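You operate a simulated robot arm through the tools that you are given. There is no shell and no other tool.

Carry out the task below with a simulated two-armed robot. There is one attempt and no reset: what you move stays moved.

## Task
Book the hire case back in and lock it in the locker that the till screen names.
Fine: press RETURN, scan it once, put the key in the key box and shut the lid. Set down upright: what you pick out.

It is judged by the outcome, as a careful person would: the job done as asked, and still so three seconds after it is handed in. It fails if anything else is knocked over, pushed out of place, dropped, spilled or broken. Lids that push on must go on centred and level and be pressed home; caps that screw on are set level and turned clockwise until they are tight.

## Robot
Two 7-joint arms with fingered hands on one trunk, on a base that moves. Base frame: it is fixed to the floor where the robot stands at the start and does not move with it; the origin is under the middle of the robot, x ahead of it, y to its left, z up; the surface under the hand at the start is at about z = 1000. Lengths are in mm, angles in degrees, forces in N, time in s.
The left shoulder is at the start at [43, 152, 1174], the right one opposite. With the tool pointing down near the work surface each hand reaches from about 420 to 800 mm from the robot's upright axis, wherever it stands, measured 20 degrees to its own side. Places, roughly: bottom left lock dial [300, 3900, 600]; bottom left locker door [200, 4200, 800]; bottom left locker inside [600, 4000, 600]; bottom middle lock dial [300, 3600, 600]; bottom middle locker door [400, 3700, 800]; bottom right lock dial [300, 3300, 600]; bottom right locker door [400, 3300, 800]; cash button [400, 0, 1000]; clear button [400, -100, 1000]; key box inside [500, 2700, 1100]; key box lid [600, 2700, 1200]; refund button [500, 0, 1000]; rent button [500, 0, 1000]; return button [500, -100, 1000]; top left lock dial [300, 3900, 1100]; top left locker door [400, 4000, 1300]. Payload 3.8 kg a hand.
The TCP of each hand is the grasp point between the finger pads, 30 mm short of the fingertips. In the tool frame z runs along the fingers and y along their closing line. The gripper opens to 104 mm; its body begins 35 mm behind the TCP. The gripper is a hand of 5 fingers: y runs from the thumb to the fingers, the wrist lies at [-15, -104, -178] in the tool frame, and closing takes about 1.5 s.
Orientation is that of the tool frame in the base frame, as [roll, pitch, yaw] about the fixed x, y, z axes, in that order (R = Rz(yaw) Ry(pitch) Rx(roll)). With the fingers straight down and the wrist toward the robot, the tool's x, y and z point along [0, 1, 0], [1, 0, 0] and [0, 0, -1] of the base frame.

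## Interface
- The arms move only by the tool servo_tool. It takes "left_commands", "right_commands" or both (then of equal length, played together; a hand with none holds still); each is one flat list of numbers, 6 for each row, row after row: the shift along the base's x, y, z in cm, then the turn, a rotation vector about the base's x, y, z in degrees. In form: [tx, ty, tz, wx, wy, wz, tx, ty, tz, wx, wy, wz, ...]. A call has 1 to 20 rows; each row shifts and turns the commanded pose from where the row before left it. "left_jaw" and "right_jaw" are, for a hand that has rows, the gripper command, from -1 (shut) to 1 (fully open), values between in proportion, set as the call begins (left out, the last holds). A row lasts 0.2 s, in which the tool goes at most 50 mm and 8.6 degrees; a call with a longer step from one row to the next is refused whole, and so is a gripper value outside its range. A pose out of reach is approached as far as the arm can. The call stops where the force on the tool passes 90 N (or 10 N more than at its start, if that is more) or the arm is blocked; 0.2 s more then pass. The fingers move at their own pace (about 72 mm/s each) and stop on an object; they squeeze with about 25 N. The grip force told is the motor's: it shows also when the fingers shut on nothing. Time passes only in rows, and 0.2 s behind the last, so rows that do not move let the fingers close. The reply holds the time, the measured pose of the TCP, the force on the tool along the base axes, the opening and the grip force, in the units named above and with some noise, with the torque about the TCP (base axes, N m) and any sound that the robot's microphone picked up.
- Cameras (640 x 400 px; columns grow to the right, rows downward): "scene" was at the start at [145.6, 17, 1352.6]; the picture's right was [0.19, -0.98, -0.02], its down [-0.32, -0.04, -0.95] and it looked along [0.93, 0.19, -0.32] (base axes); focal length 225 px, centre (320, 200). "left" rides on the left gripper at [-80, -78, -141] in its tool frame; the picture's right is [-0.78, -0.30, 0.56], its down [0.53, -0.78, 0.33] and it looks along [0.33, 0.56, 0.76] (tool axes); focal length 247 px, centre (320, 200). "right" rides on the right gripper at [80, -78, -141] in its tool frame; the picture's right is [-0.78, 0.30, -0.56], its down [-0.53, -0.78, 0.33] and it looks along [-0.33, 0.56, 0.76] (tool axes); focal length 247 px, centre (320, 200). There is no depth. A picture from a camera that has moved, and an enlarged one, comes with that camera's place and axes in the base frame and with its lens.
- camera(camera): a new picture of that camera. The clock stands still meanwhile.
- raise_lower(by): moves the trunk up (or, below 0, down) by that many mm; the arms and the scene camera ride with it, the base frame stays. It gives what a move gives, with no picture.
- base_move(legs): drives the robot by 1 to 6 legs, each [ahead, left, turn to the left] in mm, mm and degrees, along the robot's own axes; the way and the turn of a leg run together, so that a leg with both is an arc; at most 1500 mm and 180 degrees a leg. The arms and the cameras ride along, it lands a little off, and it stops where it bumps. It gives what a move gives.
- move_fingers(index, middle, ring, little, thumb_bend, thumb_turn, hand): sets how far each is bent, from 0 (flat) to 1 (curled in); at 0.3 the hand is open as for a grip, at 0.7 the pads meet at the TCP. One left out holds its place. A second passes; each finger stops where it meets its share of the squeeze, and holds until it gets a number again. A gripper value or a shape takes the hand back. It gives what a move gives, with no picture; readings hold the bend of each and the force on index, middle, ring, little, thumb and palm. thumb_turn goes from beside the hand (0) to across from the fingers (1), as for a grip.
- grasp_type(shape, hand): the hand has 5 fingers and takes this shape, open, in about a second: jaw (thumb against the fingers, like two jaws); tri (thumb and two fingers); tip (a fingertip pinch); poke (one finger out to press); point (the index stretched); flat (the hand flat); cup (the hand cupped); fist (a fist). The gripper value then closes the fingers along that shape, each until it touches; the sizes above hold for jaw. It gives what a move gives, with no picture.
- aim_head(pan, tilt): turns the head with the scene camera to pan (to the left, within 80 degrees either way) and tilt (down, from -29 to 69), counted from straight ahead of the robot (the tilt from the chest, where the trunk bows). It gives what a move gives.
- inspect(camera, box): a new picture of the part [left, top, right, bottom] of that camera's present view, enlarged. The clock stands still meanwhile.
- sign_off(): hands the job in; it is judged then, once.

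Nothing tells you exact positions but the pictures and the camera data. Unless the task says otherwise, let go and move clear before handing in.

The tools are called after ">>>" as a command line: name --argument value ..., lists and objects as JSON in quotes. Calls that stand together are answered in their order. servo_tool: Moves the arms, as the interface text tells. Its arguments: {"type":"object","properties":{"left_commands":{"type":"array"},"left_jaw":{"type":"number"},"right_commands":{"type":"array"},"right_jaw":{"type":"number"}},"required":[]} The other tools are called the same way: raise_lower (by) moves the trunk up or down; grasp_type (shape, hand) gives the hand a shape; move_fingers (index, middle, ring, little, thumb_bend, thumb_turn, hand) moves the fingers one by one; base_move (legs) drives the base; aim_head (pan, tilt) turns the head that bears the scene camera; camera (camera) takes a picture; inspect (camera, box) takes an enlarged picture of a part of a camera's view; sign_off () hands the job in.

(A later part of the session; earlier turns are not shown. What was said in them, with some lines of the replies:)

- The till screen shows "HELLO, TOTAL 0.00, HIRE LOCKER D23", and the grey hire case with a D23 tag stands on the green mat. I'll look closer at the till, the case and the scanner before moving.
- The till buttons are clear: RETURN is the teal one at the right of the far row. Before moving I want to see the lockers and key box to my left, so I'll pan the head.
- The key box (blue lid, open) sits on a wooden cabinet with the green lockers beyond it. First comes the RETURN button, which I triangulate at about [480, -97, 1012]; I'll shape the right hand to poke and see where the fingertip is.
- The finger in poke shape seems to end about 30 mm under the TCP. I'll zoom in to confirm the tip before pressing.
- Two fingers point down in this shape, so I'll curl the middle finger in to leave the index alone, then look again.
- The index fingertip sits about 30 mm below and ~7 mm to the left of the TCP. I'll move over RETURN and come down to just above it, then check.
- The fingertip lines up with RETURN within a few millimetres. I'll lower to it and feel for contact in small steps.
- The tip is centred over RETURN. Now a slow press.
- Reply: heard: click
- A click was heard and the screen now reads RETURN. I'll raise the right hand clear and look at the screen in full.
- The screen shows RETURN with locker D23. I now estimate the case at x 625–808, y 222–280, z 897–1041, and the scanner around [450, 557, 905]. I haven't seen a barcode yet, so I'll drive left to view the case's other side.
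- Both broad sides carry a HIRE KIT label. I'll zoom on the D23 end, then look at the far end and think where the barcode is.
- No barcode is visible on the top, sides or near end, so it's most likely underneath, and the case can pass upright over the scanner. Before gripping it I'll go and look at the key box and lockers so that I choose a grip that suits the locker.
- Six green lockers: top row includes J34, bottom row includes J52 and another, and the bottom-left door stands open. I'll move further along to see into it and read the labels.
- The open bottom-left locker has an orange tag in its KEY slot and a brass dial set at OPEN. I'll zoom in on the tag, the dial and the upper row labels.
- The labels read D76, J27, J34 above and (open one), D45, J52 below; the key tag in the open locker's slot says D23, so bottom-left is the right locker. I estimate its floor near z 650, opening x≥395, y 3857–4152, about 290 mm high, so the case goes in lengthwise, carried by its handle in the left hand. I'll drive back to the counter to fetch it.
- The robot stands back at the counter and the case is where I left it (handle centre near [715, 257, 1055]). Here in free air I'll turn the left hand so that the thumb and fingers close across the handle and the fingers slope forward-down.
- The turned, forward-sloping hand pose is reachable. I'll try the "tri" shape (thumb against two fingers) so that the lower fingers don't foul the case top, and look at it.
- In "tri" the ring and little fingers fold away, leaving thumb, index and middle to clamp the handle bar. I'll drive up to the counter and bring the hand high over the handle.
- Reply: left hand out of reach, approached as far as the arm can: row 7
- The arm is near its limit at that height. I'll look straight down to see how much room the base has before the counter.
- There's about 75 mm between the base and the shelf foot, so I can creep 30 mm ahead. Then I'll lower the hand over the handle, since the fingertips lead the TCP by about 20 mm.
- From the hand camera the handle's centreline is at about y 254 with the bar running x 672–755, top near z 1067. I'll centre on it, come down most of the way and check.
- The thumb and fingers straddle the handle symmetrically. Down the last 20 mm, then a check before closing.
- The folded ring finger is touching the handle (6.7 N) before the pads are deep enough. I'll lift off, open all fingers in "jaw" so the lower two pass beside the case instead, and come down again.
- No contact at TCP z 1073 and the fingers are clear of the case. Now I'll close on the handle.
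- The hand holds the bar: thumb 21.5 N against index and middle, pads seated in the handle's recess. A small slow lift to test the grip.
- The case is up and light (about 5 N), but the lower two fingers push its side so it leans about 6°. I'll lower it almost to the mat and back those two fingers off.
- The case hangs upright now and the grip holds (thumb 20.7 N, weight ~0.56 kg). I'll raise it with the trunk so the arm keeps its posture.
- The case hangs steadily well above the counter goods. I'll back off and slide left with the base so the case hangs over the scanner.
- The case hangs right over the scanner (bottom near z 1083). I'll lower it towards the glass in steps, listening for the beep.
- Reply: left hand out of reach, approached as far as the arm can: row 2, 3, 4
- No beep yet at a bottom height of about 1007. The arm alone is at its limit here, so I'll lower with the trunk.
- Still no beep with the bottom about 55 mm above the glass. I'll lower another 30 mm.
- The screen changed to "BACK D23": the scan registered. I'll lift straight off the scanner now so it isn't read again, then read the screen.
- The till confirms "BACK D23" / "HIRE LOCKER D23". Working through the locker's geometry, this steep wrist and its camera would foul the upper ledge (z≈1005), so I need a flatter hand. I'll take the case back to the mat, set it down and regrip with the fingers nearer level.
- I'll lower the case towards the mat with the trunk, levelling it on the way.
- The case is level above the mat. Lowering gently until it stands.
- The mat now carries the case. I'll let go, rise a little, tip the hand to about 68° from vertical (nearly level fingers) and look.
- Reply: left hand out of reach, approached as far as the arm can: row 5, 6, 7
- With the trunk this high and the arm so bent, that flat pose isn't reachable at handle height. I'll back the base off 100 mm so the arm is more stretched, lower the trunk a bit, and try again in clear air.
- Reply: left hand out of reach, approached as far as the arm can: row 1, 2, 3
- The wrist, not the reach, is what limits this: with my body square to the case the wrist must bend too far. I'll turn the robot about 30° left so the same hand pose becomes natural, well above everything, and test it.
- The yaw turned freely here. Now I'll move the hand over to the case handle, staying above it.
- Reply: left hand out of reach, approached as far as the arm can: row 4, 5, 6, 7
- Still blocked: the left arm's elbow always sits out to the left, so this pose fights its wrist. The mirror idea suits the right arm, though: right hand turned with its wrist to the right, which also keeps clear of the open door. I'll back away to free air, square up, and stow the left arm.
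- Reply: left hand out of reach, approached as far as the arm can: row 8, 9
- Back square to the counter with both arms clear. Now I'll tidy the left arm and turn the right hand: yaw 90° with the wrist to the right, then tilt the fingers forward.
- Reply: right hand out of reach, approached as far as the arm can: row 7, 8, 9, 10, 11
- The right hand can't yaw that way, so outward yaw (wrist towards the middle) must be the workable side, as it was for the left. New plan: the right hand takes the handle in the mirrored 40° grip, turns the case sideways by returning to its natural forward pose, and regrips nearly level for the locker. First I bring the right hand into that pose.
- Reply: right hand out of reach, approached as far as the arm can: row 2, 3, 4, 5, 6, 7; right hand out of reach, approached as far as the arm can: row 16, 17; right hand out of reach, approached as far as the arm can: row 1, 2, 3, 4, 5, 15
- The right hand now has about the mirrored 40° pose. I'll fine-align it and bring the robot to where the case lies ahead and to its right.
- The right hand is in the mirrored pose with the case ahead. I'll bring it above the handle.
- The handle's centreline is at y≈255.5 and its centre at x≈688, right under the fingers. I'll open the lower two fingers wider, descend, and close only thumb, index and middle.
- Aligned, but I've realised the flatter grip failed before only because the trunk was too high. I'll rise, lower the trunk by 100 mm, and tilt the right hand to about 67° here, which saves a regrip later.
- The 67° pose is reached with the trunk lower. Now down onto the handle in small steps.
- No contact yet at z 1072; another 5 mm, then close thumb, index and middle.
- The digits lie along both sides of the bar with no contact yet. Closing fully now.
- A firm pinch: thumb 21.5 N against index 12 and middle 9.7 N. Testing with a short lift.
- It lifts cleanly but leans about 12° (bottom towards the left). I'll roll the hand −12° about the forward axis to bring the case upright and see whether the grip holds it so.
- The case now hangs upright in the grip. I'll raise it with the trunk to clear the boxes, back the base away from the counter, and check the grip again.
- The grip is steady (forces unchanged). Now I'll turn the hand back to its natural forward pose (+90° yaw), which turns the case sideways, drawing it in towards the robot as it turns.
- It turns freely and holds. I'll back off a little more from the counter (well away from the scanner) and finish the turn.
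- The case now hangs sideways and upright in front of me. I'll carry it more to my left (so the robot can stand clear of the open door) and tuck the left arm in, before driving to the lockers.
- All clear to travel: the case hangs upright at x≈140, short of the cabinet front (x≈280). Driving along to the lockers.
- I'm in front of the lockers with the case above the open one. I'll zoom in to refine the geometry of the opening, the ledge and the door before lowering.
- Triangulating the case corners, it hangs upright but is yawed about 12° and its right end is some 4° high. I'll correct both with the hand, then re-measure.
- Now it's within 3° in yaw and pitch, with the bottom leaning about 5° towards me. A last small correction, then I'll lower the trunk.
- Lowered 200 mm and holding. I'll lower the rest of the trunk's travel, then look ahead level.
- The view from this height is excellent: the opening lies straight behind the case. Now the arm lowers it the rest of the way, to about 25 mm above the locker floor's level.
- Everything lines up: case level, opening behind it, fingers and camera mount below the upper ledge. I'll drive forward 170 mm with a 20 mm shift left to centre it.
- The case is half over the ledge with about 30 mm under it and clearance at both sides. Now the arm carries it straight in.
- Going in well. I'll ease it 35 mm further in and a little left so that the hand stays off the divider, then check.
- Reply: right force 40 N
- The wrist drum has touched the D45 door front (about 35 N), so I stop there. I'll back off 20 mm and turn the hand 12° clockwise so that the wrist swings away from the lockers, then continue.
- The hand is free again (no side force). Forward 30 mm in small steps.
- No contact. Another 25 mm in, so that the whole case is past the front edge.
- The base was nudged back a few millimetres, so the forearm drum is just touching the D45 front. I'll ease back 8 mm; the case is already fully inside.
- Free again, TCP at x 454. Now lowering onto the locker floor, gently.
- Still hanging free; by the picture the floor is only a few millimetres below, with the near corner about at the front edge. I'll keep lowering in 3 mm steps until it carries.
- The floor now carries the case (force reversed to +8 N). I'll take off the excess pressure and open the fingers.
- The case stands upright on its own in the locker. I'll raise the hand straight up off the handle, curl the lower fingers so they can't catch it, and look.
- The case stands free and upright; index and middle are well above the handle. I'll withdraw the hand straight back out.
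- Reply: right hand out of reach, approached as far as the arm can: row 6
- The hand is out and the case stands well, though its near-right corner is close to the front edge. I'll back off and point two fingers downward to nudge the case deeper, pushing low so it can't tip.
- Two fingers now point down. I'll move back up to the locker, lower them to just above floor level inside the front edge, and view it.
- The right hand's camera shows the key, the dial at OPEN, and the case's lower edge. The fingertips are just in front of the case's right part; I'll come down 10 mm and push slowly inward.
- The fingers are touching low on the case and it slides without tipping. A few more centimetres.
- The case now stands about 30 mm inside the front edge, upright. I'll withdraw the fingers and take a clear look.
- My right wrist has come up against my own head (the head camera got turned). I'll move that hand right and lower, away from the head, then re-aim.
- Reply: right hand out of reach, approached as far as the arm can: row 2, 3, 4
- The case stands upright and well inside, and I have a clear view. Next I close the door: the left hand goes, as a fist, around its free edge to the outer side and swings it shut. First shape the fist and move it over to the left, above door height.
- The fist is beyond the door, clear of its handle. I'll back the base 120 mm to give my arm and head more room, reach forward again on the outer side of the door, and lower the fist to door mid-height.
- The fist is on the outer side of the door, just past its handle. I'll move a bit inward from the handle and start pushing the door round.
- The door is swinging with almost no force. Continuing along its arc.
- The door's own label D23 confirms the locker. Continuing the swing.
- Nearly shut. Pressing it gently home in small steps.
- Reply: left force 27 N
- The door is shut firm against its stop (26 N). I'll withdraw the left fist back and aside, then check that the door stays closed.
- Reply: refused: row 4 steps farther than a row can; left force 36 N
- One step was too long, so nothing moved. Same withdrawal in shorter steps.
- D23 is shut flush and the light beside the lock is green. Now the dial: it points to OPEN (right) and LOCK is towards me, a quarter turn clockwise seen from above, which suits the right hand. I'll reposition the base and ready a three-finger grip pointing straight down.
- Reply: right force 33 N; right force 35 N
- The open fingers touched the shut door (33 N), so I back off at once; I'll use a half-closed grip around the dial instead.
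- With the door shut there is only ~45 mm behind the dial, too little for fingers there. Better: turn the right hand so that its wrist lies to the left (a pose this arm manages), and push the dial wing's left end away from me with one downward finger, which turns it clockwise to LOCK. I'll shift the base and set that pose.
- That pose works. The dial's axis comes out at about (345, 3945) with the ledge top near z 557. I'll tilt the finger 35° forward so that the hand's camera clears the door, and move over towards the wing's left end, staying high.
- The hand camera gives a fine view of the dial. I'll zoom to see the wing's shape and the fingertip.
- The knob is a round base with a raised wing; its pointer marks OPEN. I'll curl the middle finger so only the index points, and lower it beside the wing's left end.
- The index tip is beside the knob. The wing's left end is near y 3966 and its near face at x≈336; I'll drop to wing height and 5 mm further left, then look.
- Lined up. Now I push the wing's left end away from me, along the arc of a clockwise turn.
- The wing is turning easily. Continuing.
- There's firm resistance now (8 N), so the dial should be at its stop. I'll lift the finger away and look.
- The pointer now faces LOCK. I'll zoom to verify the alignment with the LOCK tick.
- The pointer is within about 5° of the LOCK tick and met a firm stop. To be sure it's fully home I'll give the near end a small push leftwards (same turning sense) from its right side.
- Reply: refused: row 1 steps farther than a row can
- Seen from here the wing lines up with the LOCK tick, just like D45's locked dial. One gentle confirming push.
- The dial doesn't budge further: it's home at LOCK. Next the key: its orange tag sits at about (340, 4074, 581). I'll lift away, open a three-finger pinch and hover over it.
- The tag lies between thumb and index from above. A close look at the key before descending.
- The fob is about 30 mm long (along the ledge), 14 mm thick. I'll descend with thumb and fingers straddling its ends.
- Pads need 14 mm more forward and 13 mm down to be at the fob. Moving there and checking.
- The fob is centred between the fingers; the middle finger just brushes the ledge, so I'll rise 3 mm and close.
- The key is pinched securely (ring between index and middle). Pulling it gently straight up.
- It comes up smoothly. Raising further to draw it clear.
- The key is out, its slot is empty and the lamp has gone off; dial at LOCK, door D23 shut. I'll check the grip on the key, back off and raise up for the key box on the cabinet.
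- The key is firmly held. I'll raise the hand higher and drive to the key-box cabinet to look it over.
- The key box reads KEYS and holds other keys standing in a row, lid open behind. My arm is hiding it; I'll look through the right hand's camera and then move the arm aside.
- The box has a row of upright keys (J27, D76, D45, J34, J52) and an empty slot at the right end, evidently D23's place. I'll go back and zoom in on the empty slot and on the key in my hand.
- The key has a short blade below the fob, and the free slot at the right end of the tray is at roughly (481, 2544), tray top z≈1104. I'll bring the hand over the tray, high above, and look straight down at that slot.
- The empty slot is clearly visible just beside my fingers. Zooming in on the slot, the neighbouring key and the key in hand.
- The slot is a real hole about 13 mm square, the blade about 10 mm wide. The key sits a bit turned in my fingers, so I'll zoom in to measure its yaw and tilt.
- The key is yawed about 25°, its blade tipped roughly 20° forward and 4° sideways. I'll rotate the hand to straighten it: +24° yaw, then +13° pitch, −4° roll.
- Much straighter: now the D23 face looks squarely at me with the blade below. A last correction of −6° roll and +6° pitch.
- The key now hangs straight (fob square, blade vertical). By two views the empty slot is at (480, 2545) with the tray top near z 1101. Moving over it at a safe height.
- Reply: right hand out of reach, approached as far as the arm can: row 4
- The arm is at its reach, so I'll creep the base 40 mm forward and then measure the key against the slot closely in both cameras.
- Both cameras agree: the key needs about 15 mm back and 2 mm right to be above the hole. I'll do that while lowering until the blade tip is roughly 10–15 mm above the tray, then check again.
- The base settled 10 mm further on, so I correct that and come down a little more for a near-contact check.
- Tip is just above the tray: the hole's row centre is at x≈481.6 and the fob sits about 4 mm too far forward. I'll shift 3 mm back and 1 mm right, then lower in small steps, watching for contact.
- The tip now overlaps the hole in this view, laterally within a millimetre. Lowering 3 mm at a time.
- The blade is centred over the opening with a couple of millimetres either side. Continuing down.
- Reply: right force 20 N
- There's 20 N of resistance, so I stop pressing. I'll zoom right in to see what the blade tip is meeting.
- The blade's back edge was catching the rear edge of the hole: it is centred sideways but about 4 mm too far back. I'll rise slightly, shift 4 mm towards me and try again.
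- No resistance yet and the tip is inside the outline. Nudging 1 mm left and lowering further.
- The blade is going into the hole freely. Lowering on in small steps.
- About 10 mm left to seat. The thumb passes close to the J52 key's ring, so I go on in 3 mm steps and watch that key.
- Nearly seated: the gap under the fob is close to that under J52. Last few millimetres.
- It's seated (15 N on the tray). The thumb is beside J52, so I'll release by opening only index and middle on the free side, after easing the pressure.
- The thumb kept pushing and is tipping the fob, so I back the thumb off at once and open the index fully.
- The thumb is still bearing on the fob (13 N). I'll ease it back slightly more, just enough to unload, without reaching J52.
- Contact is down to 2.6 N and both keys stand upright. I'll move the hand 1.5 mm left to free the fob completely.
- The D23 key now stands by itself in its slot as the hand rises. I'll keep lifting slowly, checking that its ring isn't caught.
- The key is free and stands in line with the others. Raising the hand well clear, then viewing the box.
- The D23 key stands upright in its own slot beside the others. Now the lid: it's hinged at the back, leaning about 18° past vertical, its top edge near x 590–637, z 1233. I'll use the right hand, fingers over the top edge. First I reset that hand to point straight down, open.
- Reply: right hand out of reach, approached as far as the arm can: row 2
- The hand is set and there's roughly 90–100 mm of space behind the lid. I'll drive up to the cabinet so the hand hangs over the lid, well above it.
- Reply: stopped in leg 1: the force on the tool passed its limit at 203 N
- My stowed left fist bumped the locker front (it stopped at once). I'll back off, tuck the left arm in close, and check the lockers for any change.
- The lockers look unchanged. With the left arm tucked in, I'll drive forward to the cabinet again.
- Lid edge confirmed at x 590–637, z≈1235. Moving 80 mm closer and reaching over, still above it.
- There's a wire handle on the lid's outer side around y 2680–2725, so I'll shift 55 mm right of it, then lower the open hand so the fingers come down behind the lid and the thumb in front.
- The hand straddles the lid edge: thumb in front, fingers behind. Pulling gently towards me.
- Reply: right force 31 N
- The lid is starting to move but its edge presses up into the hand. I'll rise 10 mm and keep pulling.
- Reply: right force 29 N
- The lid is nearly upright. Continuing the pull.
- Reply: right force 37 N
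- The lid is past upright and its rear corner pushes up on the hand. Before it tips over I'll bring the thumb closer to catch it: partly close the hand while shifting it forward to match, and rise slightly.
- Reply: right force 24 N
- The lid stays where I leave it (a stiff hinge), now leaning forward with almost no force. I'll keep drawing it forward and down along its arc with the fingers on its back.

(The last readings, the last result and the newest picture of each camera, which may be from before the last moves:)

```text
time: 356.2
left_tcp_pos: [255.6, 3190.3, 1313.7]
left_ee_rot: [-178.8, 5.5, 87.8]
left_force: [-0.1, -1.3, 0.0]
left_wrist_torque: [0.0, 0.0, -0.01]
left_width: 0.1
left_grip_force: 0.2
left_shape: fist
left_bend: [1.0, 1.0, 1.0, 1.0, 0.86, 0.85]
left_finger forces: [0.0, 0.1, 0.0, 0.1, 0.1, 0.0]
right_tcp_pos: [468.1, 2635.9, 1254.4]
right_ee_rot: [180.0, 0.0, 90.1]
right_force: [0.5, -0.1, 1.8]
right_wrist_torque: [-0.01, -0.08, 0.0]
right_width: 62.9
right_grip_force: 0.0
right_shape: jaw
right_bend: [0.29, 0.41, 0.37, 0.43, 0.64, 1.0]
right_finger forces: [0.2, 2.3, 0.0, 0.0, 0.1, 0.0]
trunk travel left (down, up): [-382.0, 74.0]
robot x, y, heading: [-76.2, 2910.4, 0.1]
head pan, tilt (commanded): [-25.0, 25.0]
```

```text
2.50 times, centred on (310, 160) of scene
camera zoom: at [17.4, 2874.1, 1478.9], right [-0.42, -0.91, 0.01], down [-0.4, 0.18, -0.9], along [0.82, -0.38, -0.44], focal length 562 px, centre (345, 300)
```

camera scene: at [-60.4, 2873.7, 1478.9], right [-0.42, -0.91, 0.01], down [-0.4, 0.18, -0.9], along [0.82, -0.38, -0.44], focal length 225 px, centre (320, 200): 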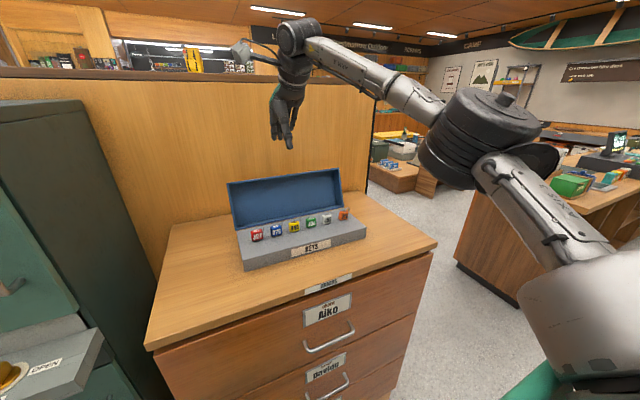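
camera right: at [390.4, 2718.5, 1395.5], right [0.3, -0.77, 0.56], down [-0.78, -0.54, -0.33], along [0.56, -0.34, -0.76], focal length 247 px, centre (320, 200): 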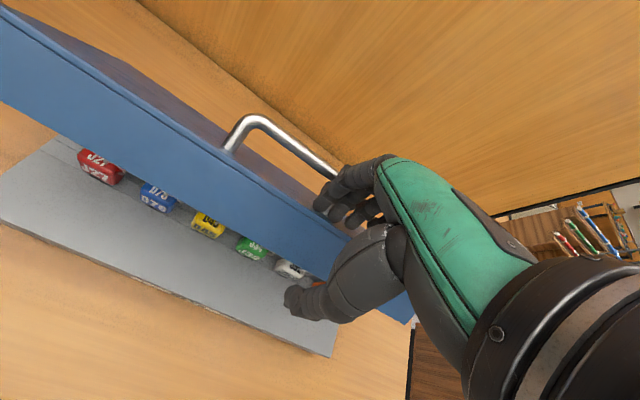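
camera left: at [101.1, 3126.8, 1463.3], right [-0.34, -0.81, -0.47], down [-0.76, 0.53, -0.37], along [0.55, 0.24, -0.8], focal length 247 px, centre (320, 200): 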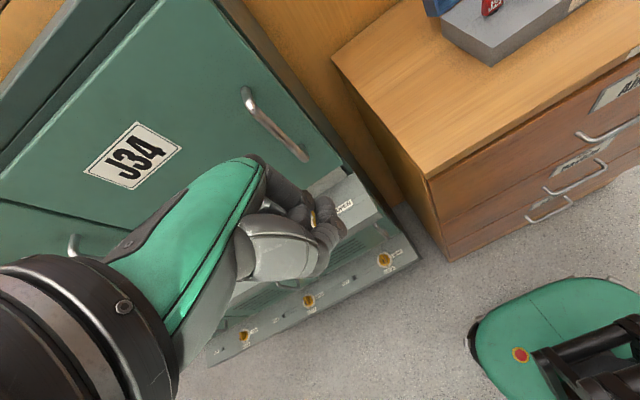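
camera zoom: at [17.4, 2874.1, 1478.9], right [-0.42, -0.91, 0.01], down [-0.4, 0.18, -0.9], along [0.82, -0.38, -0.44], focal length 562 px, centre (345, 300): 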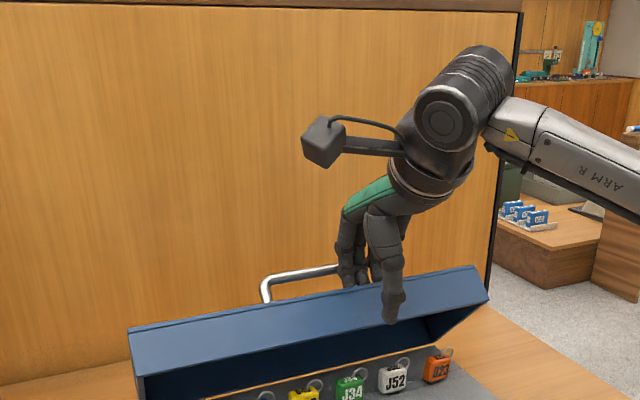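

>>> servo_tool --right_commands '[-1.2, 0, -0.5, 0, 0, 0, -1.2, 0, -0.6, 0, 0, 0, -1.2, 0, -0.7, 0, 0, 0, -1.2, 0, -0.9, 0, 0, 0, 0, 0, 0, 0, 0, 0]'

>>> camera --camera "right"

>>> inspect --camera "scene" --box '[220, 80, 400, 240]'

```text
time: 357.4
left_tcp_pos: [254.1, 3191.1, 1313.2]
left_ee_rot: [-178.8, 5.5, 87.8]
left_force: [-0.3, -0.4, -0.5]
left_wrist_torque: [-0.06, -0.01, -0.01]
left_width: 0.0
left_grip_force: 0.1
left_shape: fist
left_bend: [1.0, 1.0, 1.0, 1.0, 0.86, 0.85]
left_finger forces: [0.0, 0.0, 0.1, 0.1, 0.1, 0.1]
right_tcp_pos: [418.2, 2636.8, 1228.5]
right_ee_rot: [179.9, 0.1, 90.1]
right_force: [-4.8, -2.4, 4.2]
right_wrist_torque: [-0.08, -0.22, -0.17]
right_width: 61.0
right_grip_force: 0.1
right_shape: jaw
right_bend: [0.29, 0.43, 0.37, 0.43, 0.64, 1.0]
right_finger forces: [0.0, 8.2, 0.0, 0.0, 0.0, 0.0]
trunk travel left (down, up): [-382.0, 74.0]
robot x, y, heading: [-75.5, 2915.7, 0.3]
head pan, tilt (commanded): [-25.0, 25.0]
```

```text
taken
camera right: at [340.5, 2718.6, 1369.2], right [0.3, -0.77, 0.56], down [-0.78, -0.54, -0.33], along [0.56, -0.34, -0.76], focal length 247 px, centre (320, 200)
```

right: 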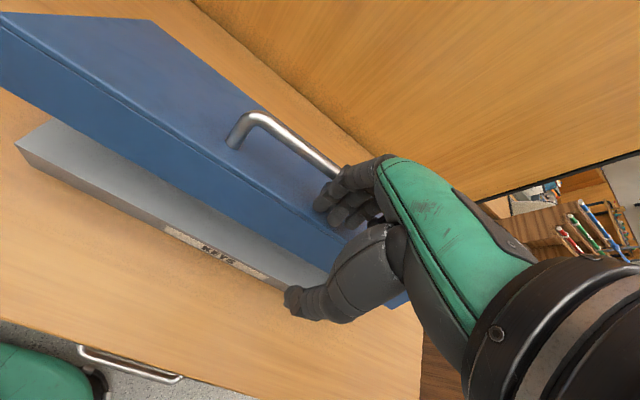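

```text
2.50 times, centred on (310, 160) of scene
camera zoom: at [15.6, 2873.8, 1479.0], right [-0.42, -0.91, 0.01], down [-0.4, 0.18, -0.9], along [0.82, -0.38, -0.43], focal length 562 px, centre (345, 300)
```

zoom: 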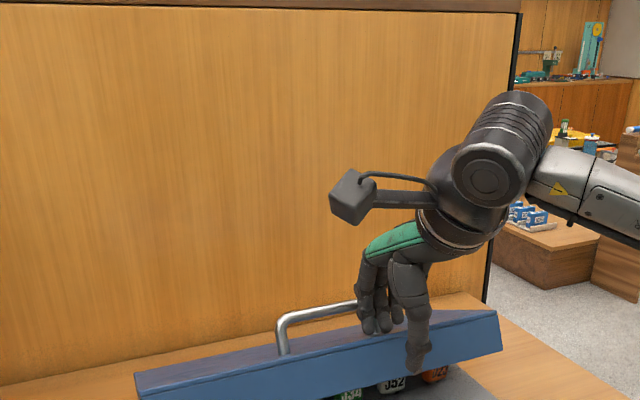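

The lid is about two thirds closed. I'll swing the thumb out of the way so it can't be trapped, then press the lid down from above with the fingers.

>>> move_fingers --hand "right" --thumb_bend 0.1

>>> servo_tool --right_commands '[0, -0.5, -1, 0, 0, 0, 0, -0.5, -1, 0, 0, 0, 0, 0, -1, 0, 0, 0, 0, 0, 0, 0, 0, 0]'

>>> camera --camera "right"

>>> inspect --camera "scene" --box '[220, 100, 400, 260]'

```text
time: 358.4
left_tcp_pos: [254.6, 3188.5, 1313.5]
left_ee_rot: [-178.9, 5.5, 87.8]
left_force: [-0.2, 0.7, 0.3]
left_wrist_torque: [-0.02, -0.03, 0.01]
left_width: 0.0
left_grip_force: 0.1
left_shape: fist
left_bend: [1.0, 1.0, 1.0, 1.0, 0.86, 0.85]
left_finger forces: [0.0, 0.1, 0.0, 0.0, 0.0, 0.0]
right_tcp_pos: [419.3, 2636.7, 1229.2]
right_ee_rot: [179.9, 0.1, 90.1]
right_force: [-3.9, -2.4, 4.3]
right_wrist_torque: [-0.02, -0.23, -0.17]
right_width: 98.6
right_grip_force: 4.0
right_shape: fingers
right_bend: [0.29, 0.43, 0.37, 0.43, 0.1, 1.0]
right_finger forces: [0.0, 7.9, 0.1, 0.1, 0.1, 0.1]
trunk travel left (down, up): [-382.0, 74.0]
robot x, y, heading: [-74.8, 2915.1, 0.4]
head pan, tilt (commanded): [-25.0, 25.0]
```

```text
time: 359.4
left_tcp_pos: [246.5, 3192.0, 1314.6]
left_ee_rot: [-179.4, 5.5, 87.6]
left_force: [0.0, -0.2, -0.3]
left_wrist_torque: [-0.01, 0.0, 0.05]
left_width: 0.0
left_grip_force: 0.1
left_shape: fist
left_bend: [1.0, 1.0, 1.0, 1.0, 0.86, 0.85]
left_finger forces: [0.1, 0.0, 0.0, 0.0, 0.0, 0.1]
right_tcp_pos: [411.7, 2628.8, 1203.0]
right_ee_rot: [179.4, 0.2, 90.2]
right_force: [-25.9, 1.5, 24.1]
right_wrist_torque: [0.21, -0.92, 0.27]
right_width: 78.5
right_grip_force: 19.4
right_shape: fingers
right_bend: [0.75, 0.41, 0.37, 0.43, 0.1, 1.0]
right_finger forces: [38.1, 0.9, 0.1, 0.0, 0.1, 0.0]
trunk travel left (down, up): [-382.0, 74.0]
robot x, y, heading: [-75.7, 2911.7, 0.3]
head pan, tilt (commanded): [-25.0, 25.0]
```

```text
taken
camera right: at [332.6, 2710.8, 1342.9], right [0.29, -0.77, 0.56], down [-0.77, -0.54, -0.34], along [0.56, -0.33, -0.75], focal length 247 px, centre (320, 200)
```

right: 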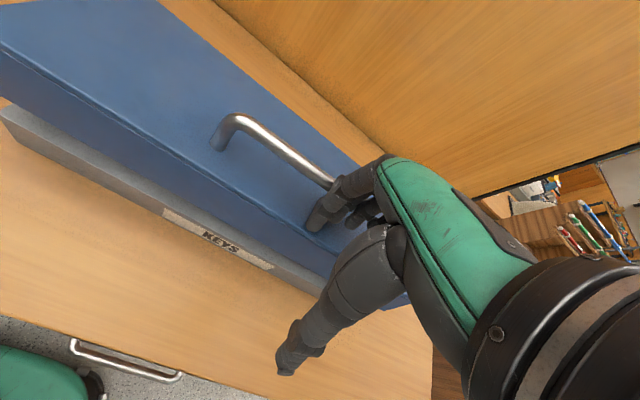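

```text
2.50 times, centred on (310, 180) of scene
camera zoom: at [7.0, 2875.9, 1479.7], right [-0.42, -0.91, 0.01], down [-0.39, 0.18, -0.9], along [0.82, -0.38, -0.43], focal length 562 px, centre (345, 250)
```

zoom: 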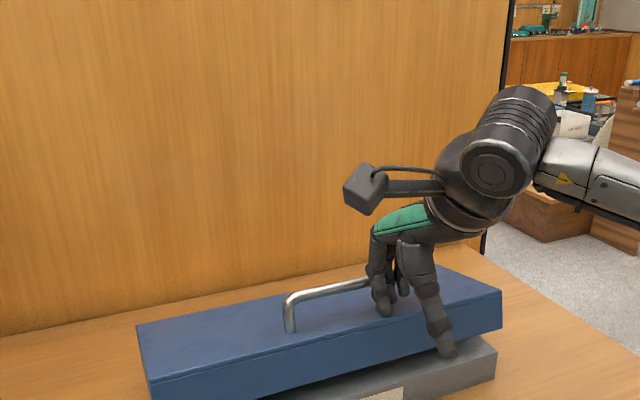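

Nearly closed, but the index finger has met the lid's handle (38 N). I'll lift off, make a fist and press on the clear part of the lid instead.

>>> servo_tool --right_commands '[0, 0, 1.5, 0, 0, 0, 0, 0, 2.5, 0, 0, 0, 0, 0, 3, 0, 0, 0, 0, 0, 0, 0, 0, 0]'

>>> camera --camera "right"

>>> inspect --camera "scene" --box '[220, 100, 400, 260]'

```text
time: 360.4
left_tcp_pos: [255.7, 3188.9, 1313.2]
left_ee_rot: [-178.9, 5.6, 87.8]
left_force: [0.6, -0.4, -0.2]
left_wrist_torque: [-0.01, -0.03, 0.0]
left_width: 0.1
left_grip_force: 0.1
left_shape: fist
left_bend: [1.0, 1.0, 1.0, 1.0, 0.86, 0.85]
left_finger forces: [0.1, 0.1, 0.0, 0.1, 0.0, 0.0]
right_tcp_pos: [419.0, 2625.5, 1269.4]
right_ee_rot: [-179.9, 0.1, 90.2]
right_force: [0.0, -0.6, -0.4]
right_wrist_torque: [0.02, -0.01, 0.03]
right_width: 98.2
right_grip_force: 0.0
right_shape: fingers
right_bend: [0.29, 0.4, 0.37, 0.43, 0.1, 1.0]
right_finger forces: [0.0, 0.0, 0.0, 0.0, 0.0, 0.1]
trunk travel left (down, up): [-382.0, 74.0]
robot x, y, heading: [-73.5, 2914.3, 0.3]
head pan, tilt (commanded): [-25.0, 25.0]
```

```text
taken
camera right: at [342.7, 2707.9, 1409.2], right [0.3, -0.77, 0.56], down [-0.78, -0.54, -0.33], along [0.56, -0.34, -0.76], focal length 247 px, centre (320, 200)
```

right: 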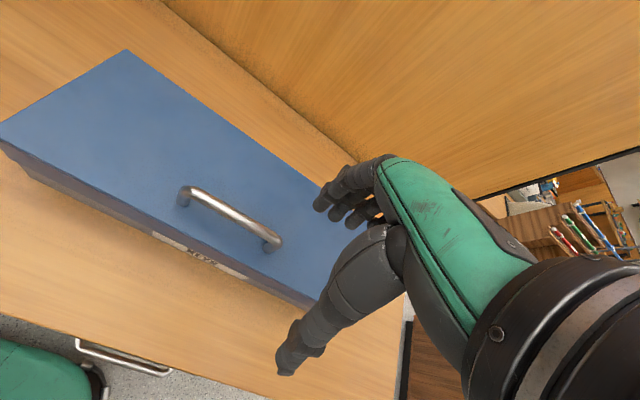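

```text
2.50 times, centred on (310, 180) of scene
camera zoom: at [17.3, 2874.0, 1478.9], right [-0.42, -0.91, 0.01], down [-0.4, 0.18, -0.9], along [0.82, -0.38, -0.44], focal length 562 px, centre (345, 250)
```

zoom: 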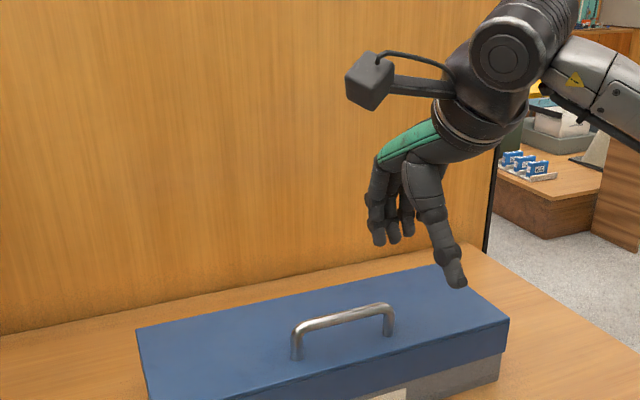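

The lid has come down on its own and appears shut. Let me check the seam closely.

>>> aim_head --pan -28 --tilt 32

>>> camera --camera "scene"

>>> inspect --camera "scene" --box '[240, 140, 400, 260]'

>>> inspect --camera "right" --box '[0, 40, 360, 310]'

```text
time: 361.1
left_tcp_pos: [255.8, 3189.2, 1312.8]
left_ee_rot: [-178.9, 5.6, 87.9]
left_force: [0.0, 0.7, 0.2]
left_wrist_torque: [0.01, 0.0, 0.01]
left_width: 0.0
left_grip_force: 0.1
left_shape: fist
left_bend: [1.0, 1.0, 1.0, 1.0, 0.86, 0.85]
left_finger forces: [0.0, 0.0, 0.0, 0.0, 0.0, 0.0]
right_tcp_pos: [420.0, 2625.3, 1267.7]
right_ee_rot: [180.0, 0.2, 90.1]
right_force: [-0.1, 1.1, 0.7]
right_wrist_torque: [0.03, 0.0, -0.01]
right_width: 98.1
right_grip_force: 0.1
right_shape: fingers
right_bend: [0.29, 0.4, 0.37, 0.43, 0.1, 1.0]
right_finger forces: [0.0, 0.1, 0.0, 0.1, 0.1, 0.0]
trunk travel left (down, up): [-382.0, 74.0]
robot x, y, heading: [-71.6, 2912.8, 0.3]
head pan, tilt (commanded): [-28.0, 32.0]
```

```text
taken
camera scene: at [13.1, 2870.7, 1467.9], right [-0.46, -0.89, 0.01], down [-0.48, 0.25, -0.84], along [0.74, -0.39, -0.54], focal length 225 px, centre (320, 200)
```

scene: 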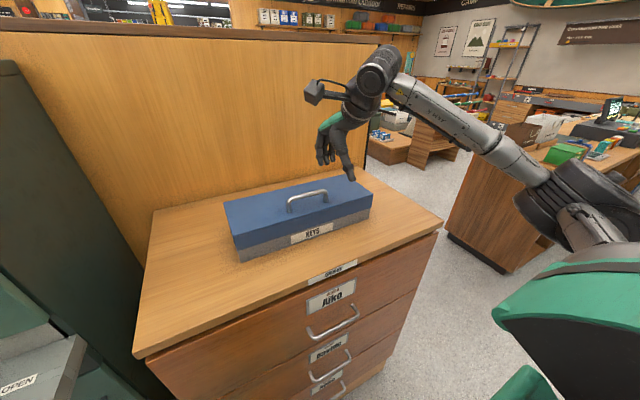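

```text
3.33 times, centred on (320, 200) of scene
camera zoom: at [13.1, 2870.7, 1467.9], right [-0.46, -0.89, 0.01], down [-0.48, 0.25, -0.84], along [0.74, -0.39, -0.54], focal length 750 px, centre (320, 200)
```

zoom: 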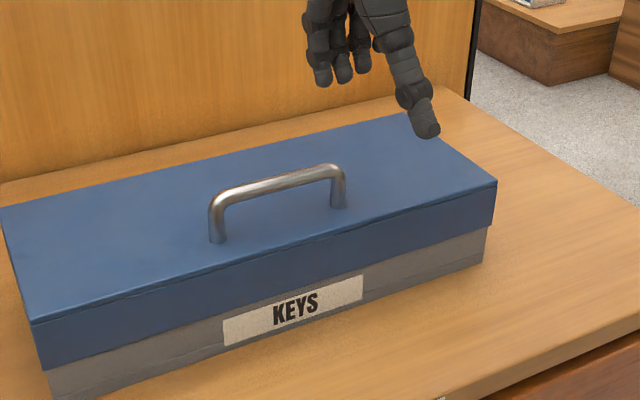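

```text
1.48 times, centred on (180, 175) of right
camera zoom: at [342.8, 2707.7, 1409.2], right [0.3, -0.77, 0.56], down [-0.78, -0.54, -0.33], along [0.56, -0.33, -0.76], focal length 366 px, centre (527, 237)
```

zoom: 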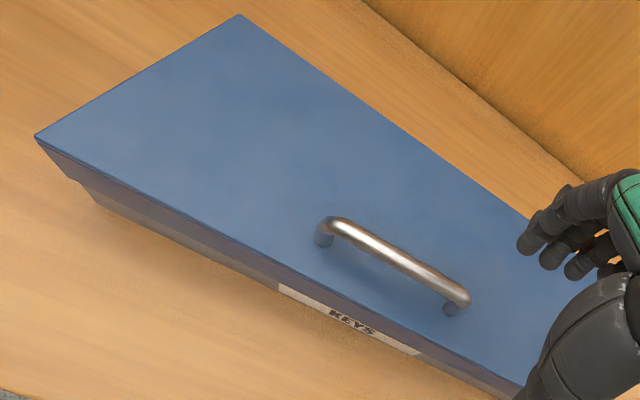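

The lid sits down over the tray all along. To be sure it's fully home I'll press it lightly with a fist on the clear right part.

>>> grasp_type --hand "right" --shape "fist"

>>> servo_tool --right_commands '[0.5, -2.5, -2, 0, 0, 0, 0.5, -2, -3, 0, 0, 0, 0, 0, -3, 0, 0, 0, 0, 0, -2, 0, 0, 0, 0, 0, 0, 0, 0, 0]'

>>> inspect --camera "scene" --box '[240, 120, 400, 260]'

```text
time: 362.0
left_tcp_pos: [256.3, 3190.3, 1313.1]
left_ee_rot: [-178.9, 5.5, 87.8]
left_force: [-0.1, -0.1, -0.7]
left_wrist_torque: [0.01, 0.01, 0.01]
left_width: 0.0
left_grip_force: 0.1
left_shape: fist
left_bend: [1.0, 1.0, 1.0, 1.0, 0.86, 0.85]
left_finger forces: [0.0, 0.1, 0.1, 0.1, 0.0, 0.0]
right_tcp_pos: [420.9, 2626.6, 1269.0]
right_ee_rot: [-180.0, 0.1, 90.1]
right_force: [-0.7, 0.1, -0.3]
right_wrist_torque: [0.0, 0.04, -0.01]
right_width: 0.0
right_grip_force: 0.2
right_shape: fist
right_bend: [1.0, 1.0, 1.0, 1.0, 0.85, 0.85]
right_finger forces: [0.0, 0.0, 0.0, 0.0, 0.0, 0.1]
trunk travel left (down, up): [-382.0, 74.0]
robot x, y, heading: [-73.9, 2914.5, 0.4]
head pan, tilt (commanded): [-28.0, 32.0]
```

```text
time: 363.2
left_tcp_pos: [255.2, 3190.2, 1313.4]
left_ee_rot: [-178.9, 5.5, 87.8]
left_force: [-0.5, -0.3, 0.0]
left_wrist_torque: [-0.03, -0.02, 0.0]
left_width: 0.3
left_grip_force: 0.1
left_shape: fist
left_bend: [1.0, 1.0, 1.0, 1.0, 0.86, 0.85]
left_finger forces: [0.0, 0.0, 0.0, 0.0, 0.0, 0.0]
right_tcp_pos: [429.2, 2581.9, 1168.1]
right_ee_rot: [179.9, 0.2, 90.1]
right_force: [0.9, -0.4, 0.6]
right_wrist_torque: [-0.03, 0.03, 0.0]
right_width: 0.0
right_grip_force: 0.0
right_shape: fist
right_bend: [1.0, 1.0, 1.0, 1.0, 0.85, 0.85]
right_finger forces: [0.0, 0.0, 0.0, 0.0, 0.0, 0.0]
trunk travel left (down, up): [-382.0, 74.0]
robot x, y, heading: [-75.6, 2913.1, 0.1]
head pan, tilt (commanded): [-28.0, 32.0]
```

```text
2.86 times, centred on (320, 190) of scene
camera zoom: at [12.8, 2870.5, 1467.9], right [-0.47, -0.89, 0.01], down [-0.48, 0.25, -0.84], along [0.74, -0.39, -0.54], focal length 643 px, centre (320, 229)
```

zoom: 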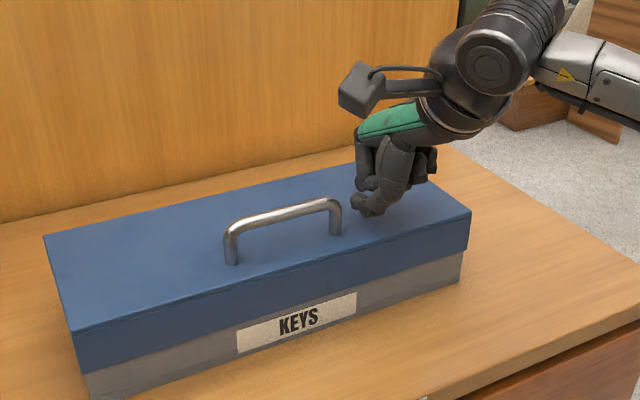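

>>> servo_tool --right_commands '[0, -0.5, -1, 0, 0, 0, 0, 0, -0.8, 0, 0, 0, 0, 0, -0.5, 0, 0, 0, 0, 0, 0, 0, 0, 0]'

>>> servo_tool --right_commands '[0, 0, -0.5, 0, 0, 0, 0, 0, 0, 0, 0, 0]'

>>> inspect --camera "scene" --box '[240, 120, 400, 260]'

```text
time: 364.2
left_tcp_pos: [251.5, 3190.5, 1313.9]
left_ee_rot: [-179.0, 5.6, 87.8]
left_force: [0.3, -0.1, 0.1]
left_wrist_torque: [0.02, -0.03, 0.01]
left_width: 0.0
left_grip_force: 0.0
left_shape: fist
left_bend: [1.0, 1.0, 1.0, 1.0, 0.86, 0.85]
left_finger forces: [0.1, 0.1, 0.0, 0.1, 0.1, 0.0]
right_tcp_pos: [427.9, 2576.7, 1148.5]
right_ee_rot: [179.4, 0.2, 89.9]
right_force: [-2.4, -3.9, 25.5]
right_wrist_torque: [0.43, -0.06, 0.07]
right_width: 95.9
right_grip_force: 0.0
right_shape: fist
right_bend: [1.0, 1.0, 1.0, 1.0, 0.91, 0.85]
right_finger forces: [0.0, 0.1, 0.0, 0.0, 32.7, 0.1]
trunk travel left (down, up): [-382.0, 74.0]
robot x, y, heading: [-75.1, 2915.1, 0.4]
head pan, tilt (commanded): [-28.0, 32.0]
```

```text
time: 364.8
left_tcp_pos: [249.7, 3190.5, 1313.3]
left_ee_rot: [-179.1, 5.5, 87.7]
left_force: [-0.3, 0.1, -0.2]
left_wrist_torque: [0.0, -0.01, 0.01]
left_width: 0.0
left_grip_force: 0.1
left_shape: fist
left_bend: [1.0, 1.0, 1.0, 1.0, 0.86, 0.85]
left_finger forces: [0.0, 0.0, 0.0, 0.0, 0.1, 0.1]
right_tcp_pos: [426.5, 2577.2, 1147.8]
right_ee_rot: [178.9, 0.1, 89.8]
right_force: [-5.0, -7.3, 39.3]
right_wrist_torque: [0.73, -0.06, 0.09]
right_width: 96.0
right_grip_force: 0.0
right_shape: fist
right_bend: [1.0, 1.0, 1.0, 1.0, 0.94, 0.85]
right_finger forces: [0.0, 0.0, 0.1, 0.0, 46.4, 0.0]
trunk travel left (down, up): [-382.0, 74.0]
robot x, y, heading: [-75.7, 2913.8, 0.4]
head pan, tilt (commanded): [-28.0, 32.0]
```

```text
2.86 times, centred on (320, 190) of scene
camera zoom: at [6.0, 2872.0, 1468.5], right [-0.47, -0.89, 0.01], down [-0.48, 0.25, -0.84], along [0.74, -0.4, -0.54], focal length 643 px, centre (320, 229)
```

zoom: 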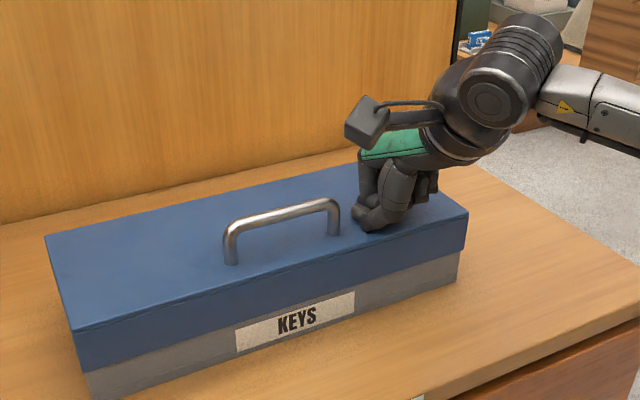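

The lid doesn't give at 39 N: it is fully shut. Lifting off and backing away.

>>> servo_tool --right_commands '[0, 0, 2, 0, 0, 0, 0, 0, 3, 0, 0, 0, 0, 0, 4, 0, 0, 0, 0, 0, 4, 0, 0, 0, 0, 0, 0, 0, 0, 0]'

>>> base_move --legs '[[-350, 0, 0]]'

>>> aim_head --pan -15 --tilt 20

>>> camera --camera "scene"

>>> inspect --camera "scene" --box '[220, 150, 380, 270]'

```text
time: 366.0
left_tcp_pos: [255.4, 3190.5, 1313.9]
left_ee_rot: [-178.8, 5.5, 87.7]
left_force: [0.3, -0.4, -0.4]
left_wrist_torque: [-0.04, 0.0, 0.03]
left_width: 0.2
left_grip_force: 0.1
left_shape: fist
left_bend: [1.0, 1.0, 1.0, 1.0, 0.86, 0.85]
left_finger forces: [0.1, 0.2, 0.1, 0.1, 0.0, 0.0]
right_tcp_pos: [430.4, 2576.1, 1269.9]
right_ee_rot: [-179.9, 0.1, 90.1]
right_force: [-0.3, -0.6, -0.6]
right_wrist_torque: [-0.03, 0.0, -0.02]
right_width: 0.3
right_grip_force: 0.0
right_shape: fist
right_bend: [1.0, 1.0, 1.0, 1.0, 0.86, 0.85]
right_finger forces: [0.0, 0.1, 0.1, 0.1, 0.1, 0.0]
trunk travel left (down, up): [-382.0, 74.0]
robot x, y, heading: [-73.2, 2918.7, -0.2]
head pan, tilt (commanded): [-28.0, 32.0]
```

```text
time: 368.3
left_tcp_pos: [-86.9, 3187.9, 1312.8]
left_ee_rot: [-178.6, 5.6, 87.5]
left_force: [-0.4, 0.5, 0.0]
left_wrist_torque: [-0.02, 0.0, -0.02]
left_width: 0.0
left_grip_force: 0.1
left_shape: fist
left_bend: [1.0, 1.0, 1.0, 1.0, 0.86, 0.85]
left_finger forces: [0.0, 0.0, 0.1, 0.0, 0.0, 0.0]
right_tcp_pos: [85.1, 2573.7, 1269.5]
right_ee_rot: [-179.9, 0.1, 89.9]
right_force: [0.1, 0.9, 0.1]
right_wrist_torque: [-0.01, 0.0, 0.03]
right_width: 0.2
right_grip_force: 0.0
right_shape: fist
right_bend: [1.0, 1.0, 1.0, 1.0, 0.86, 0.85]
right_finger forces: [0.0, 0.1, 0.0, 0.1, 0.0, 0.0]
trunk travel left (down, up): [-382.0, 74.0]
robot x, y, heading: [-419.6, 2912.6, 0.3]
head pan, tilt (commanded): [-28.0, 32.0]
```

```text
time: 369.0
left_tcp_pos: [-88.1, 3187.4, 1313.3]
left_ee_rot: [-178.9, 5.6, 87.6]
left_force: [-0.5, 0.2, 0.5]
left_wrist_torque: [0.02, 0.0, 0.0]
left_width: 0.0
left_grip_force: 0.1
left_shape: fist
left_bend: [1.0, 1.0, 1.0, 1.0, 0.86, 0.85]
left_finger forces: [0.0, 0.1, 0.0, 0.0, 0.0, 0.0]
right_tcp_pos: [83.2, 2574.2, 1269.7]
right_ee_rot: [179.9, 0.1, 89.9]
right_force: [0.0, -0.3, 0.1]
right_wrist_torque: [-0.03, 0.02, 0.02]
right_width: 0.0
right_grip_force: 0.1
right_shape: fist
right_bend: [1.0, 1.0, 1.0, 1.0, 0.86, 0.85]
right_finger forces: [0.0, 0.0, 0.0, 0.0, 0.0, 0.0]
trunk travel left (down, up): [-382.0, 74.0]
robot x, y, heading: [-416.7, 2912.6, 0.0]
head pan, tilt (commanded): [-15.0, 20.0]
```

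```text
taken
camera scene: at [-322.2, 2887.3, 1486.9], right [-0.26, -0.97, 0.0], down [-0.35, 0.09, -0.93], along [0.9, -0.24, -0.36], focal length 225 px, centre (320, 200)
```

scene: 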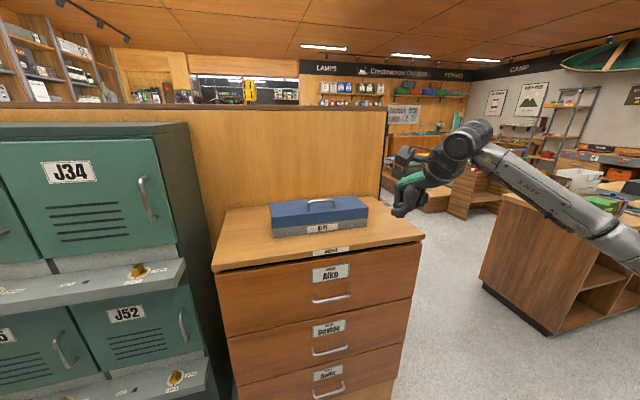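

```text
3.33 times, centred on (300, 210) of scene
camera zoom: at [-322.2, 2887.3, 1486.9], right [-0.26, -0.97, 0.0], down [-0.35, 0.09, -0.93], along [0.9, -0.24, -0.36], focal length 750 px, centre (387, 167)
```

zoom: 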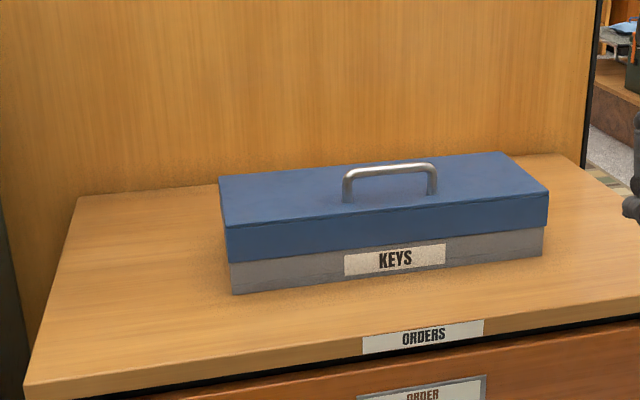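

The key box is shut squarely. A last look at the locker, to be sure D23 is still closed with its dial at LOCK.

>>> base_move --legs '[[-50, 750, 0]]'

>>> aim_head --pan 20 --tilt 38

>>> camera --camera "scene"

>>> inspect --camera "scene" --box '[220, 120, 460, 280]'

```text
time: 373.1
left_tcp_pos: [-142.6, 3927.5, 1312.5]
left_ee_rot: [-178.8, 5.4, 87.8]
left_force: [0.4, 0.7, 0.7]
left_wrist_torque: [0.03, 0.02, 0.0]
left_width: 0.0
left_grip_force: 0.1
left_shape: fist
left_bend: [1.0, 1.0, 1.0, 1.0, 0.86, 0.85]
left_finger forces: [0.1, 0.1, 0.1, 0.0, 0.0, 0.0]
right_tcp_pos: [32.9, 3313.3, 1268.1]
right_ee_rot: [-179.9, 0.1, 90.0]
right_force: [0.4, -0.3, 0.1]
right_wrist_torque: [-0.02, -0.02, 0.0]
right_width: 0.2
right_grip_force: 0.0
right_shape: fist
right_bend: [1.0, 1.0, 1.0, 1.0, 0.86, 0.85]
right_finger forces: [0.0, 0.0, 0.0, 0.0, 0.0, 0.0]
trunk travel left (down, up): [-382.0, 74.0]
robot x, y, heading: [-474.4, 3653.0, 0.2]
head pan, tilt (commanded): [-15.0, 20.0]
```

```text
time: 374.1
left_tcp_pos: [-143.1, 3930.1, 1313.6]
left_ee_rot: [-178.7, 5.5, 87.8]
left_force: [0.5, -0.1, -0.4]
left_wrist_torque: [-0.01, 0.02, -0.01]
left_width: 0.0
left_grip_force: 0.1
left_shape: fist
left_bend: [1.0, 1.0, 1.0, 1.0, 0.86, 0.85]
left_finger forces: [0.0, 0.0, 0.0, 0.0, 0.0, 0.0]
right_tcp_pos: [31.3, 3315.4, 1270.1]
right_ee_rot: [180.0, 0.2, 90.1]
right_force: [1.0, 0.2, -0.6]
right_wrist_torque: [0.0, -0.02, 0.0]
right_width: 0.0
right_grip_force: 0.0
right_shape: fist
right_bend: [1.0, 1.0, 1.0, 1.0, 0.86, 0.85]
right_finger forces: [0.0, 0.0, 0.1, 0.0, 0.0, 0.1]
trunk travel left (down, up): [-382.0, 74.0]
robot x, y, heading: [-468.5, 3651.2, 0.1]
head pan, tilt (commanded): [20.0, 38.0]
```

```text
taken
camera scene: at [-383.8, 3681.0, 1458.6], right [0.35, -0.94, -0.01], down [-0.59, -0.21, -0.78], along [0.73, 0.27, -0.63], focal length 225 px, centre (320, 200)
```

scene: 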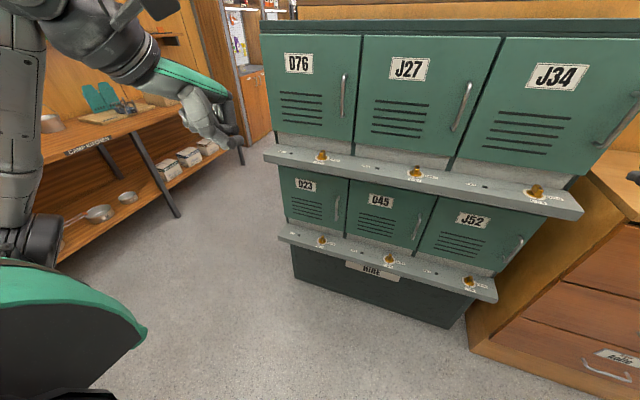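

```text
2.50 times, centred on (340, 200) of scene
camera zoom: at [-383.8, 3681.0, 1458.6], right [0.35, -0.94, -0.01], down [-0.59, -0.21, -0.78], along [0.73, 0.27, -0.63], focal length 562 px, centre (270, 200)
```

zoom: 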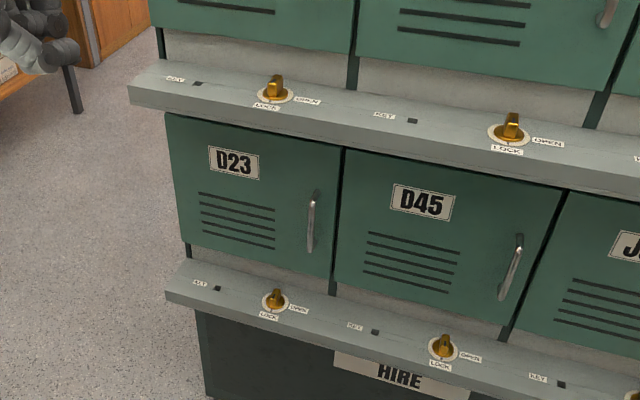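

>>> inspect --camera "scene" --box '[290, 225, 420, 275]'

>>> aim_head --pan -75 --tilt 12

>>> camera --camera "scene"

```text
4.92 times, centred on (355, 250) of scene
camera zoom: at [-383.8, 3681.0, 1458.6], right [0.35, -0.94, -0.01], down [-0.59, -0.21, -0.78], along [0.73, 0.27, -0.63], focal length 1108 px, centre (148, -46)
```

zoom: 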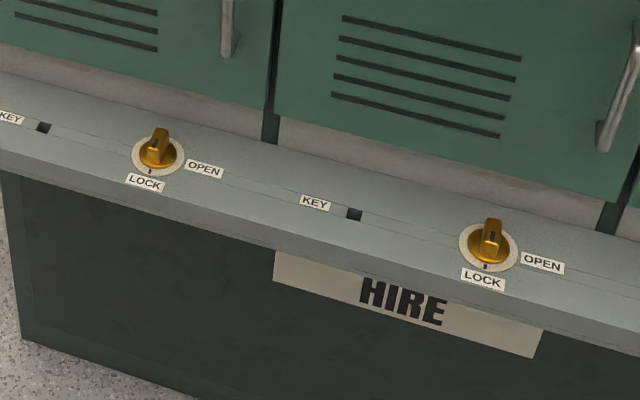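

```text
time: 375.8
left_tcp_pos: [-142.8, 3928.9, 1313.1]
left_ee_rot: [-178.9, 5.4, 87.7]
left_force: [-0.1, -0.2, -0.4]
left_wrist_torque: [0.04, -0.01, 0.03]
left_width: 0.1
left_grip_force: 0.1
left_shape: fist
left_bend: [1.0, 1.0, 1.0, 1.0, 0.86, 0.85]
left_finger forces: [0.1, 0.0, 0.0, 0.0, 0.1, 0.1]
right_tcp_pos: [32.2, 3315.2, 1270.2]
right_ee_rot: [179.9, 0.1, 90.1]
right_force: [-0.3, 0.3, 0.6]
right_wrist_torque: [-0.01, -0.06, 0.04]
right_width: 0.0
right_grip_force: 0.1
right_shape: fist
right_bend: [1.0, 1.0, 1.0, 1.0, 0.86, 0.85]
right_finger forces: [0.0, 0.0, 0.0, 0.0, 0.0, 0.0]
trunk travel left (down, up): [-382.0, 74.0]
robot x, y, heading: [-472.8, 3648.7, 0.5]
head pan, tilt (commanded): [-75.0, 12.0]
```

```text
taken
camera scene: at [-439.5, 3561.2, 1501.0], right [-0.96, -0.26, 0.02], down [-0.07, 0.2, -0.98], along [0.26, -0.94, -0.21], focal length 225 px, centre (320, 200)
```

scene: 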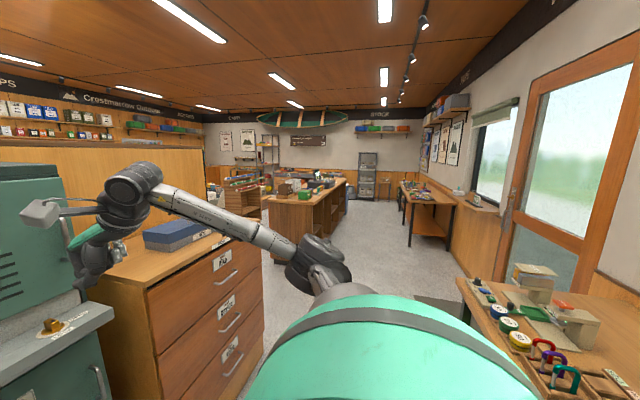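

Let me zoom further on D23's dial to compare its wing with D45's.

>>> aim_head --pan 20 --tilt 38

>>> inspect --camera "scene" --box '[305, 230, 341, 256]'

>>> inspect --camera "scene" --box '[372, 248, 408, 274]'

```text
time: 377.5
left_tcp_pos: [-142.7, 3930.2, 1313.0]
left_ee_rot: [-178.8, 5.5, 87.8]
left_force: [-0.1, 0.0, 0.2]
left_wrist_torque: [-0.03, 0.01, -0.01]
left_width: 0.0
left_grip_force: 0.0
left_shape: fist
left_bend: [1.0, 1.0, 1.0, 1.0, 0.86, 0.85]
left_finger forces: [0.1, 0.1, 0.1, 0.0, 0.0, 0.0]
right_tcp_pos: [31.2, 3314.7, 1268.3]
right_ee_rot: [-180.0, 0.1, 90.1]
right_force: [-0.2, -0.4, -0.2]
right_wrist_torque: [0.02, -0.01, 0.03]
right_width: 0.0
right_grip_force: 0.0
right_shape: fist
right_bend: [1.0, 1.0, 1.0, 1.0, 0.86, 0.85]
right_finger forces: [0.0, 0.0, 0.1, 0.0, 0.0, 0.0]
trunk travel left (down, up): [-382.0, 74.0]
robot x, y, heading: [-468.9, 3654.3, 0.0]
head pan, tilt (commanded): [20.0, 38.0]
```

```text
15.38 times, centred on (323, 243) of scene
camera zoom: at [-383.8, 3681.0, 1458.6], right [0.35, -0.94, -0.01], down [-0.59, -0.21, -0.78], along [0.73, 0.27, -0.63], focal length 3461 px, centre (274, -462)
```

zoom: 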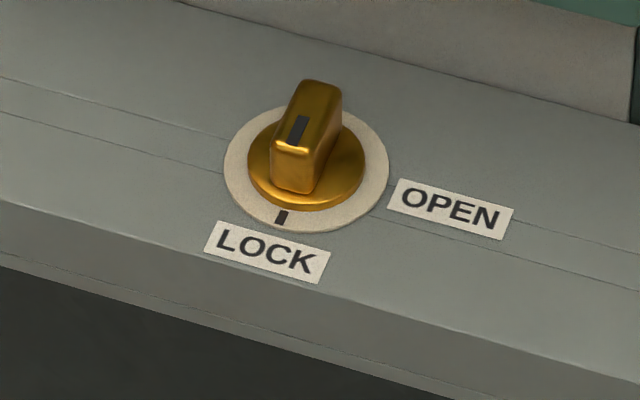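

```text
15.38 times, centred on (390, 261) of scene
camera zoom: at [-383.8, 3681.0, 1458.6], right [0.35, -0.94, -0.01], down [-0.59, -0.21, -0.78], along [0.73, 0.27, -0.63], focal length 3461 px, centre (-757, -738)
```

zoom: 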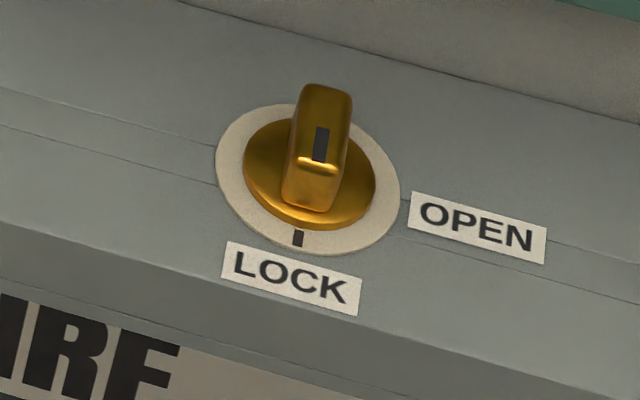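

D23's pointer meets the LOCK tick exactly as D45's does, its door is shut and the key slot is empty. The case is booked back in ("BACK D23"), upright in its locker, and the key stands in the shut key box. Both hands are free and clear, so I'm handing in.

>>> sign_off

```text
The job is handed in.
```

The hire case is booked back in and locked in locker D23, the one the till screen named. I've handed the job in, but haven't had the result.

- **Booking in:** I pressed RETURN and scanned the case once. The screen changed to "BACK D23".
- **Locker:** The case stands upright inside D23, the door is shut, and the dial is at LOCK.
- **Key:** The D23 key stands upright in its own slot in the key box with the others. The lid is shut; I pressed on it to check.

**Contacts along the way:** These happened while I was working; nothing looked moved or damaged afterwards.
- My left fist bumped the front of locker J34 hard (203 N) while I was driving; the base stopped straight away.
- My right wrist touched the front of D45 lightly (about 35 N) while I was putting the case in.
- My right fingers pressed on D23's shut door (about 33 N) as I reached for the dial.

The first grip didn't suit the locker, so after the scan I set the case back on its mat and gripped it again. I didn't go back to check the counter at the end. It looked undisturbed when I left it.
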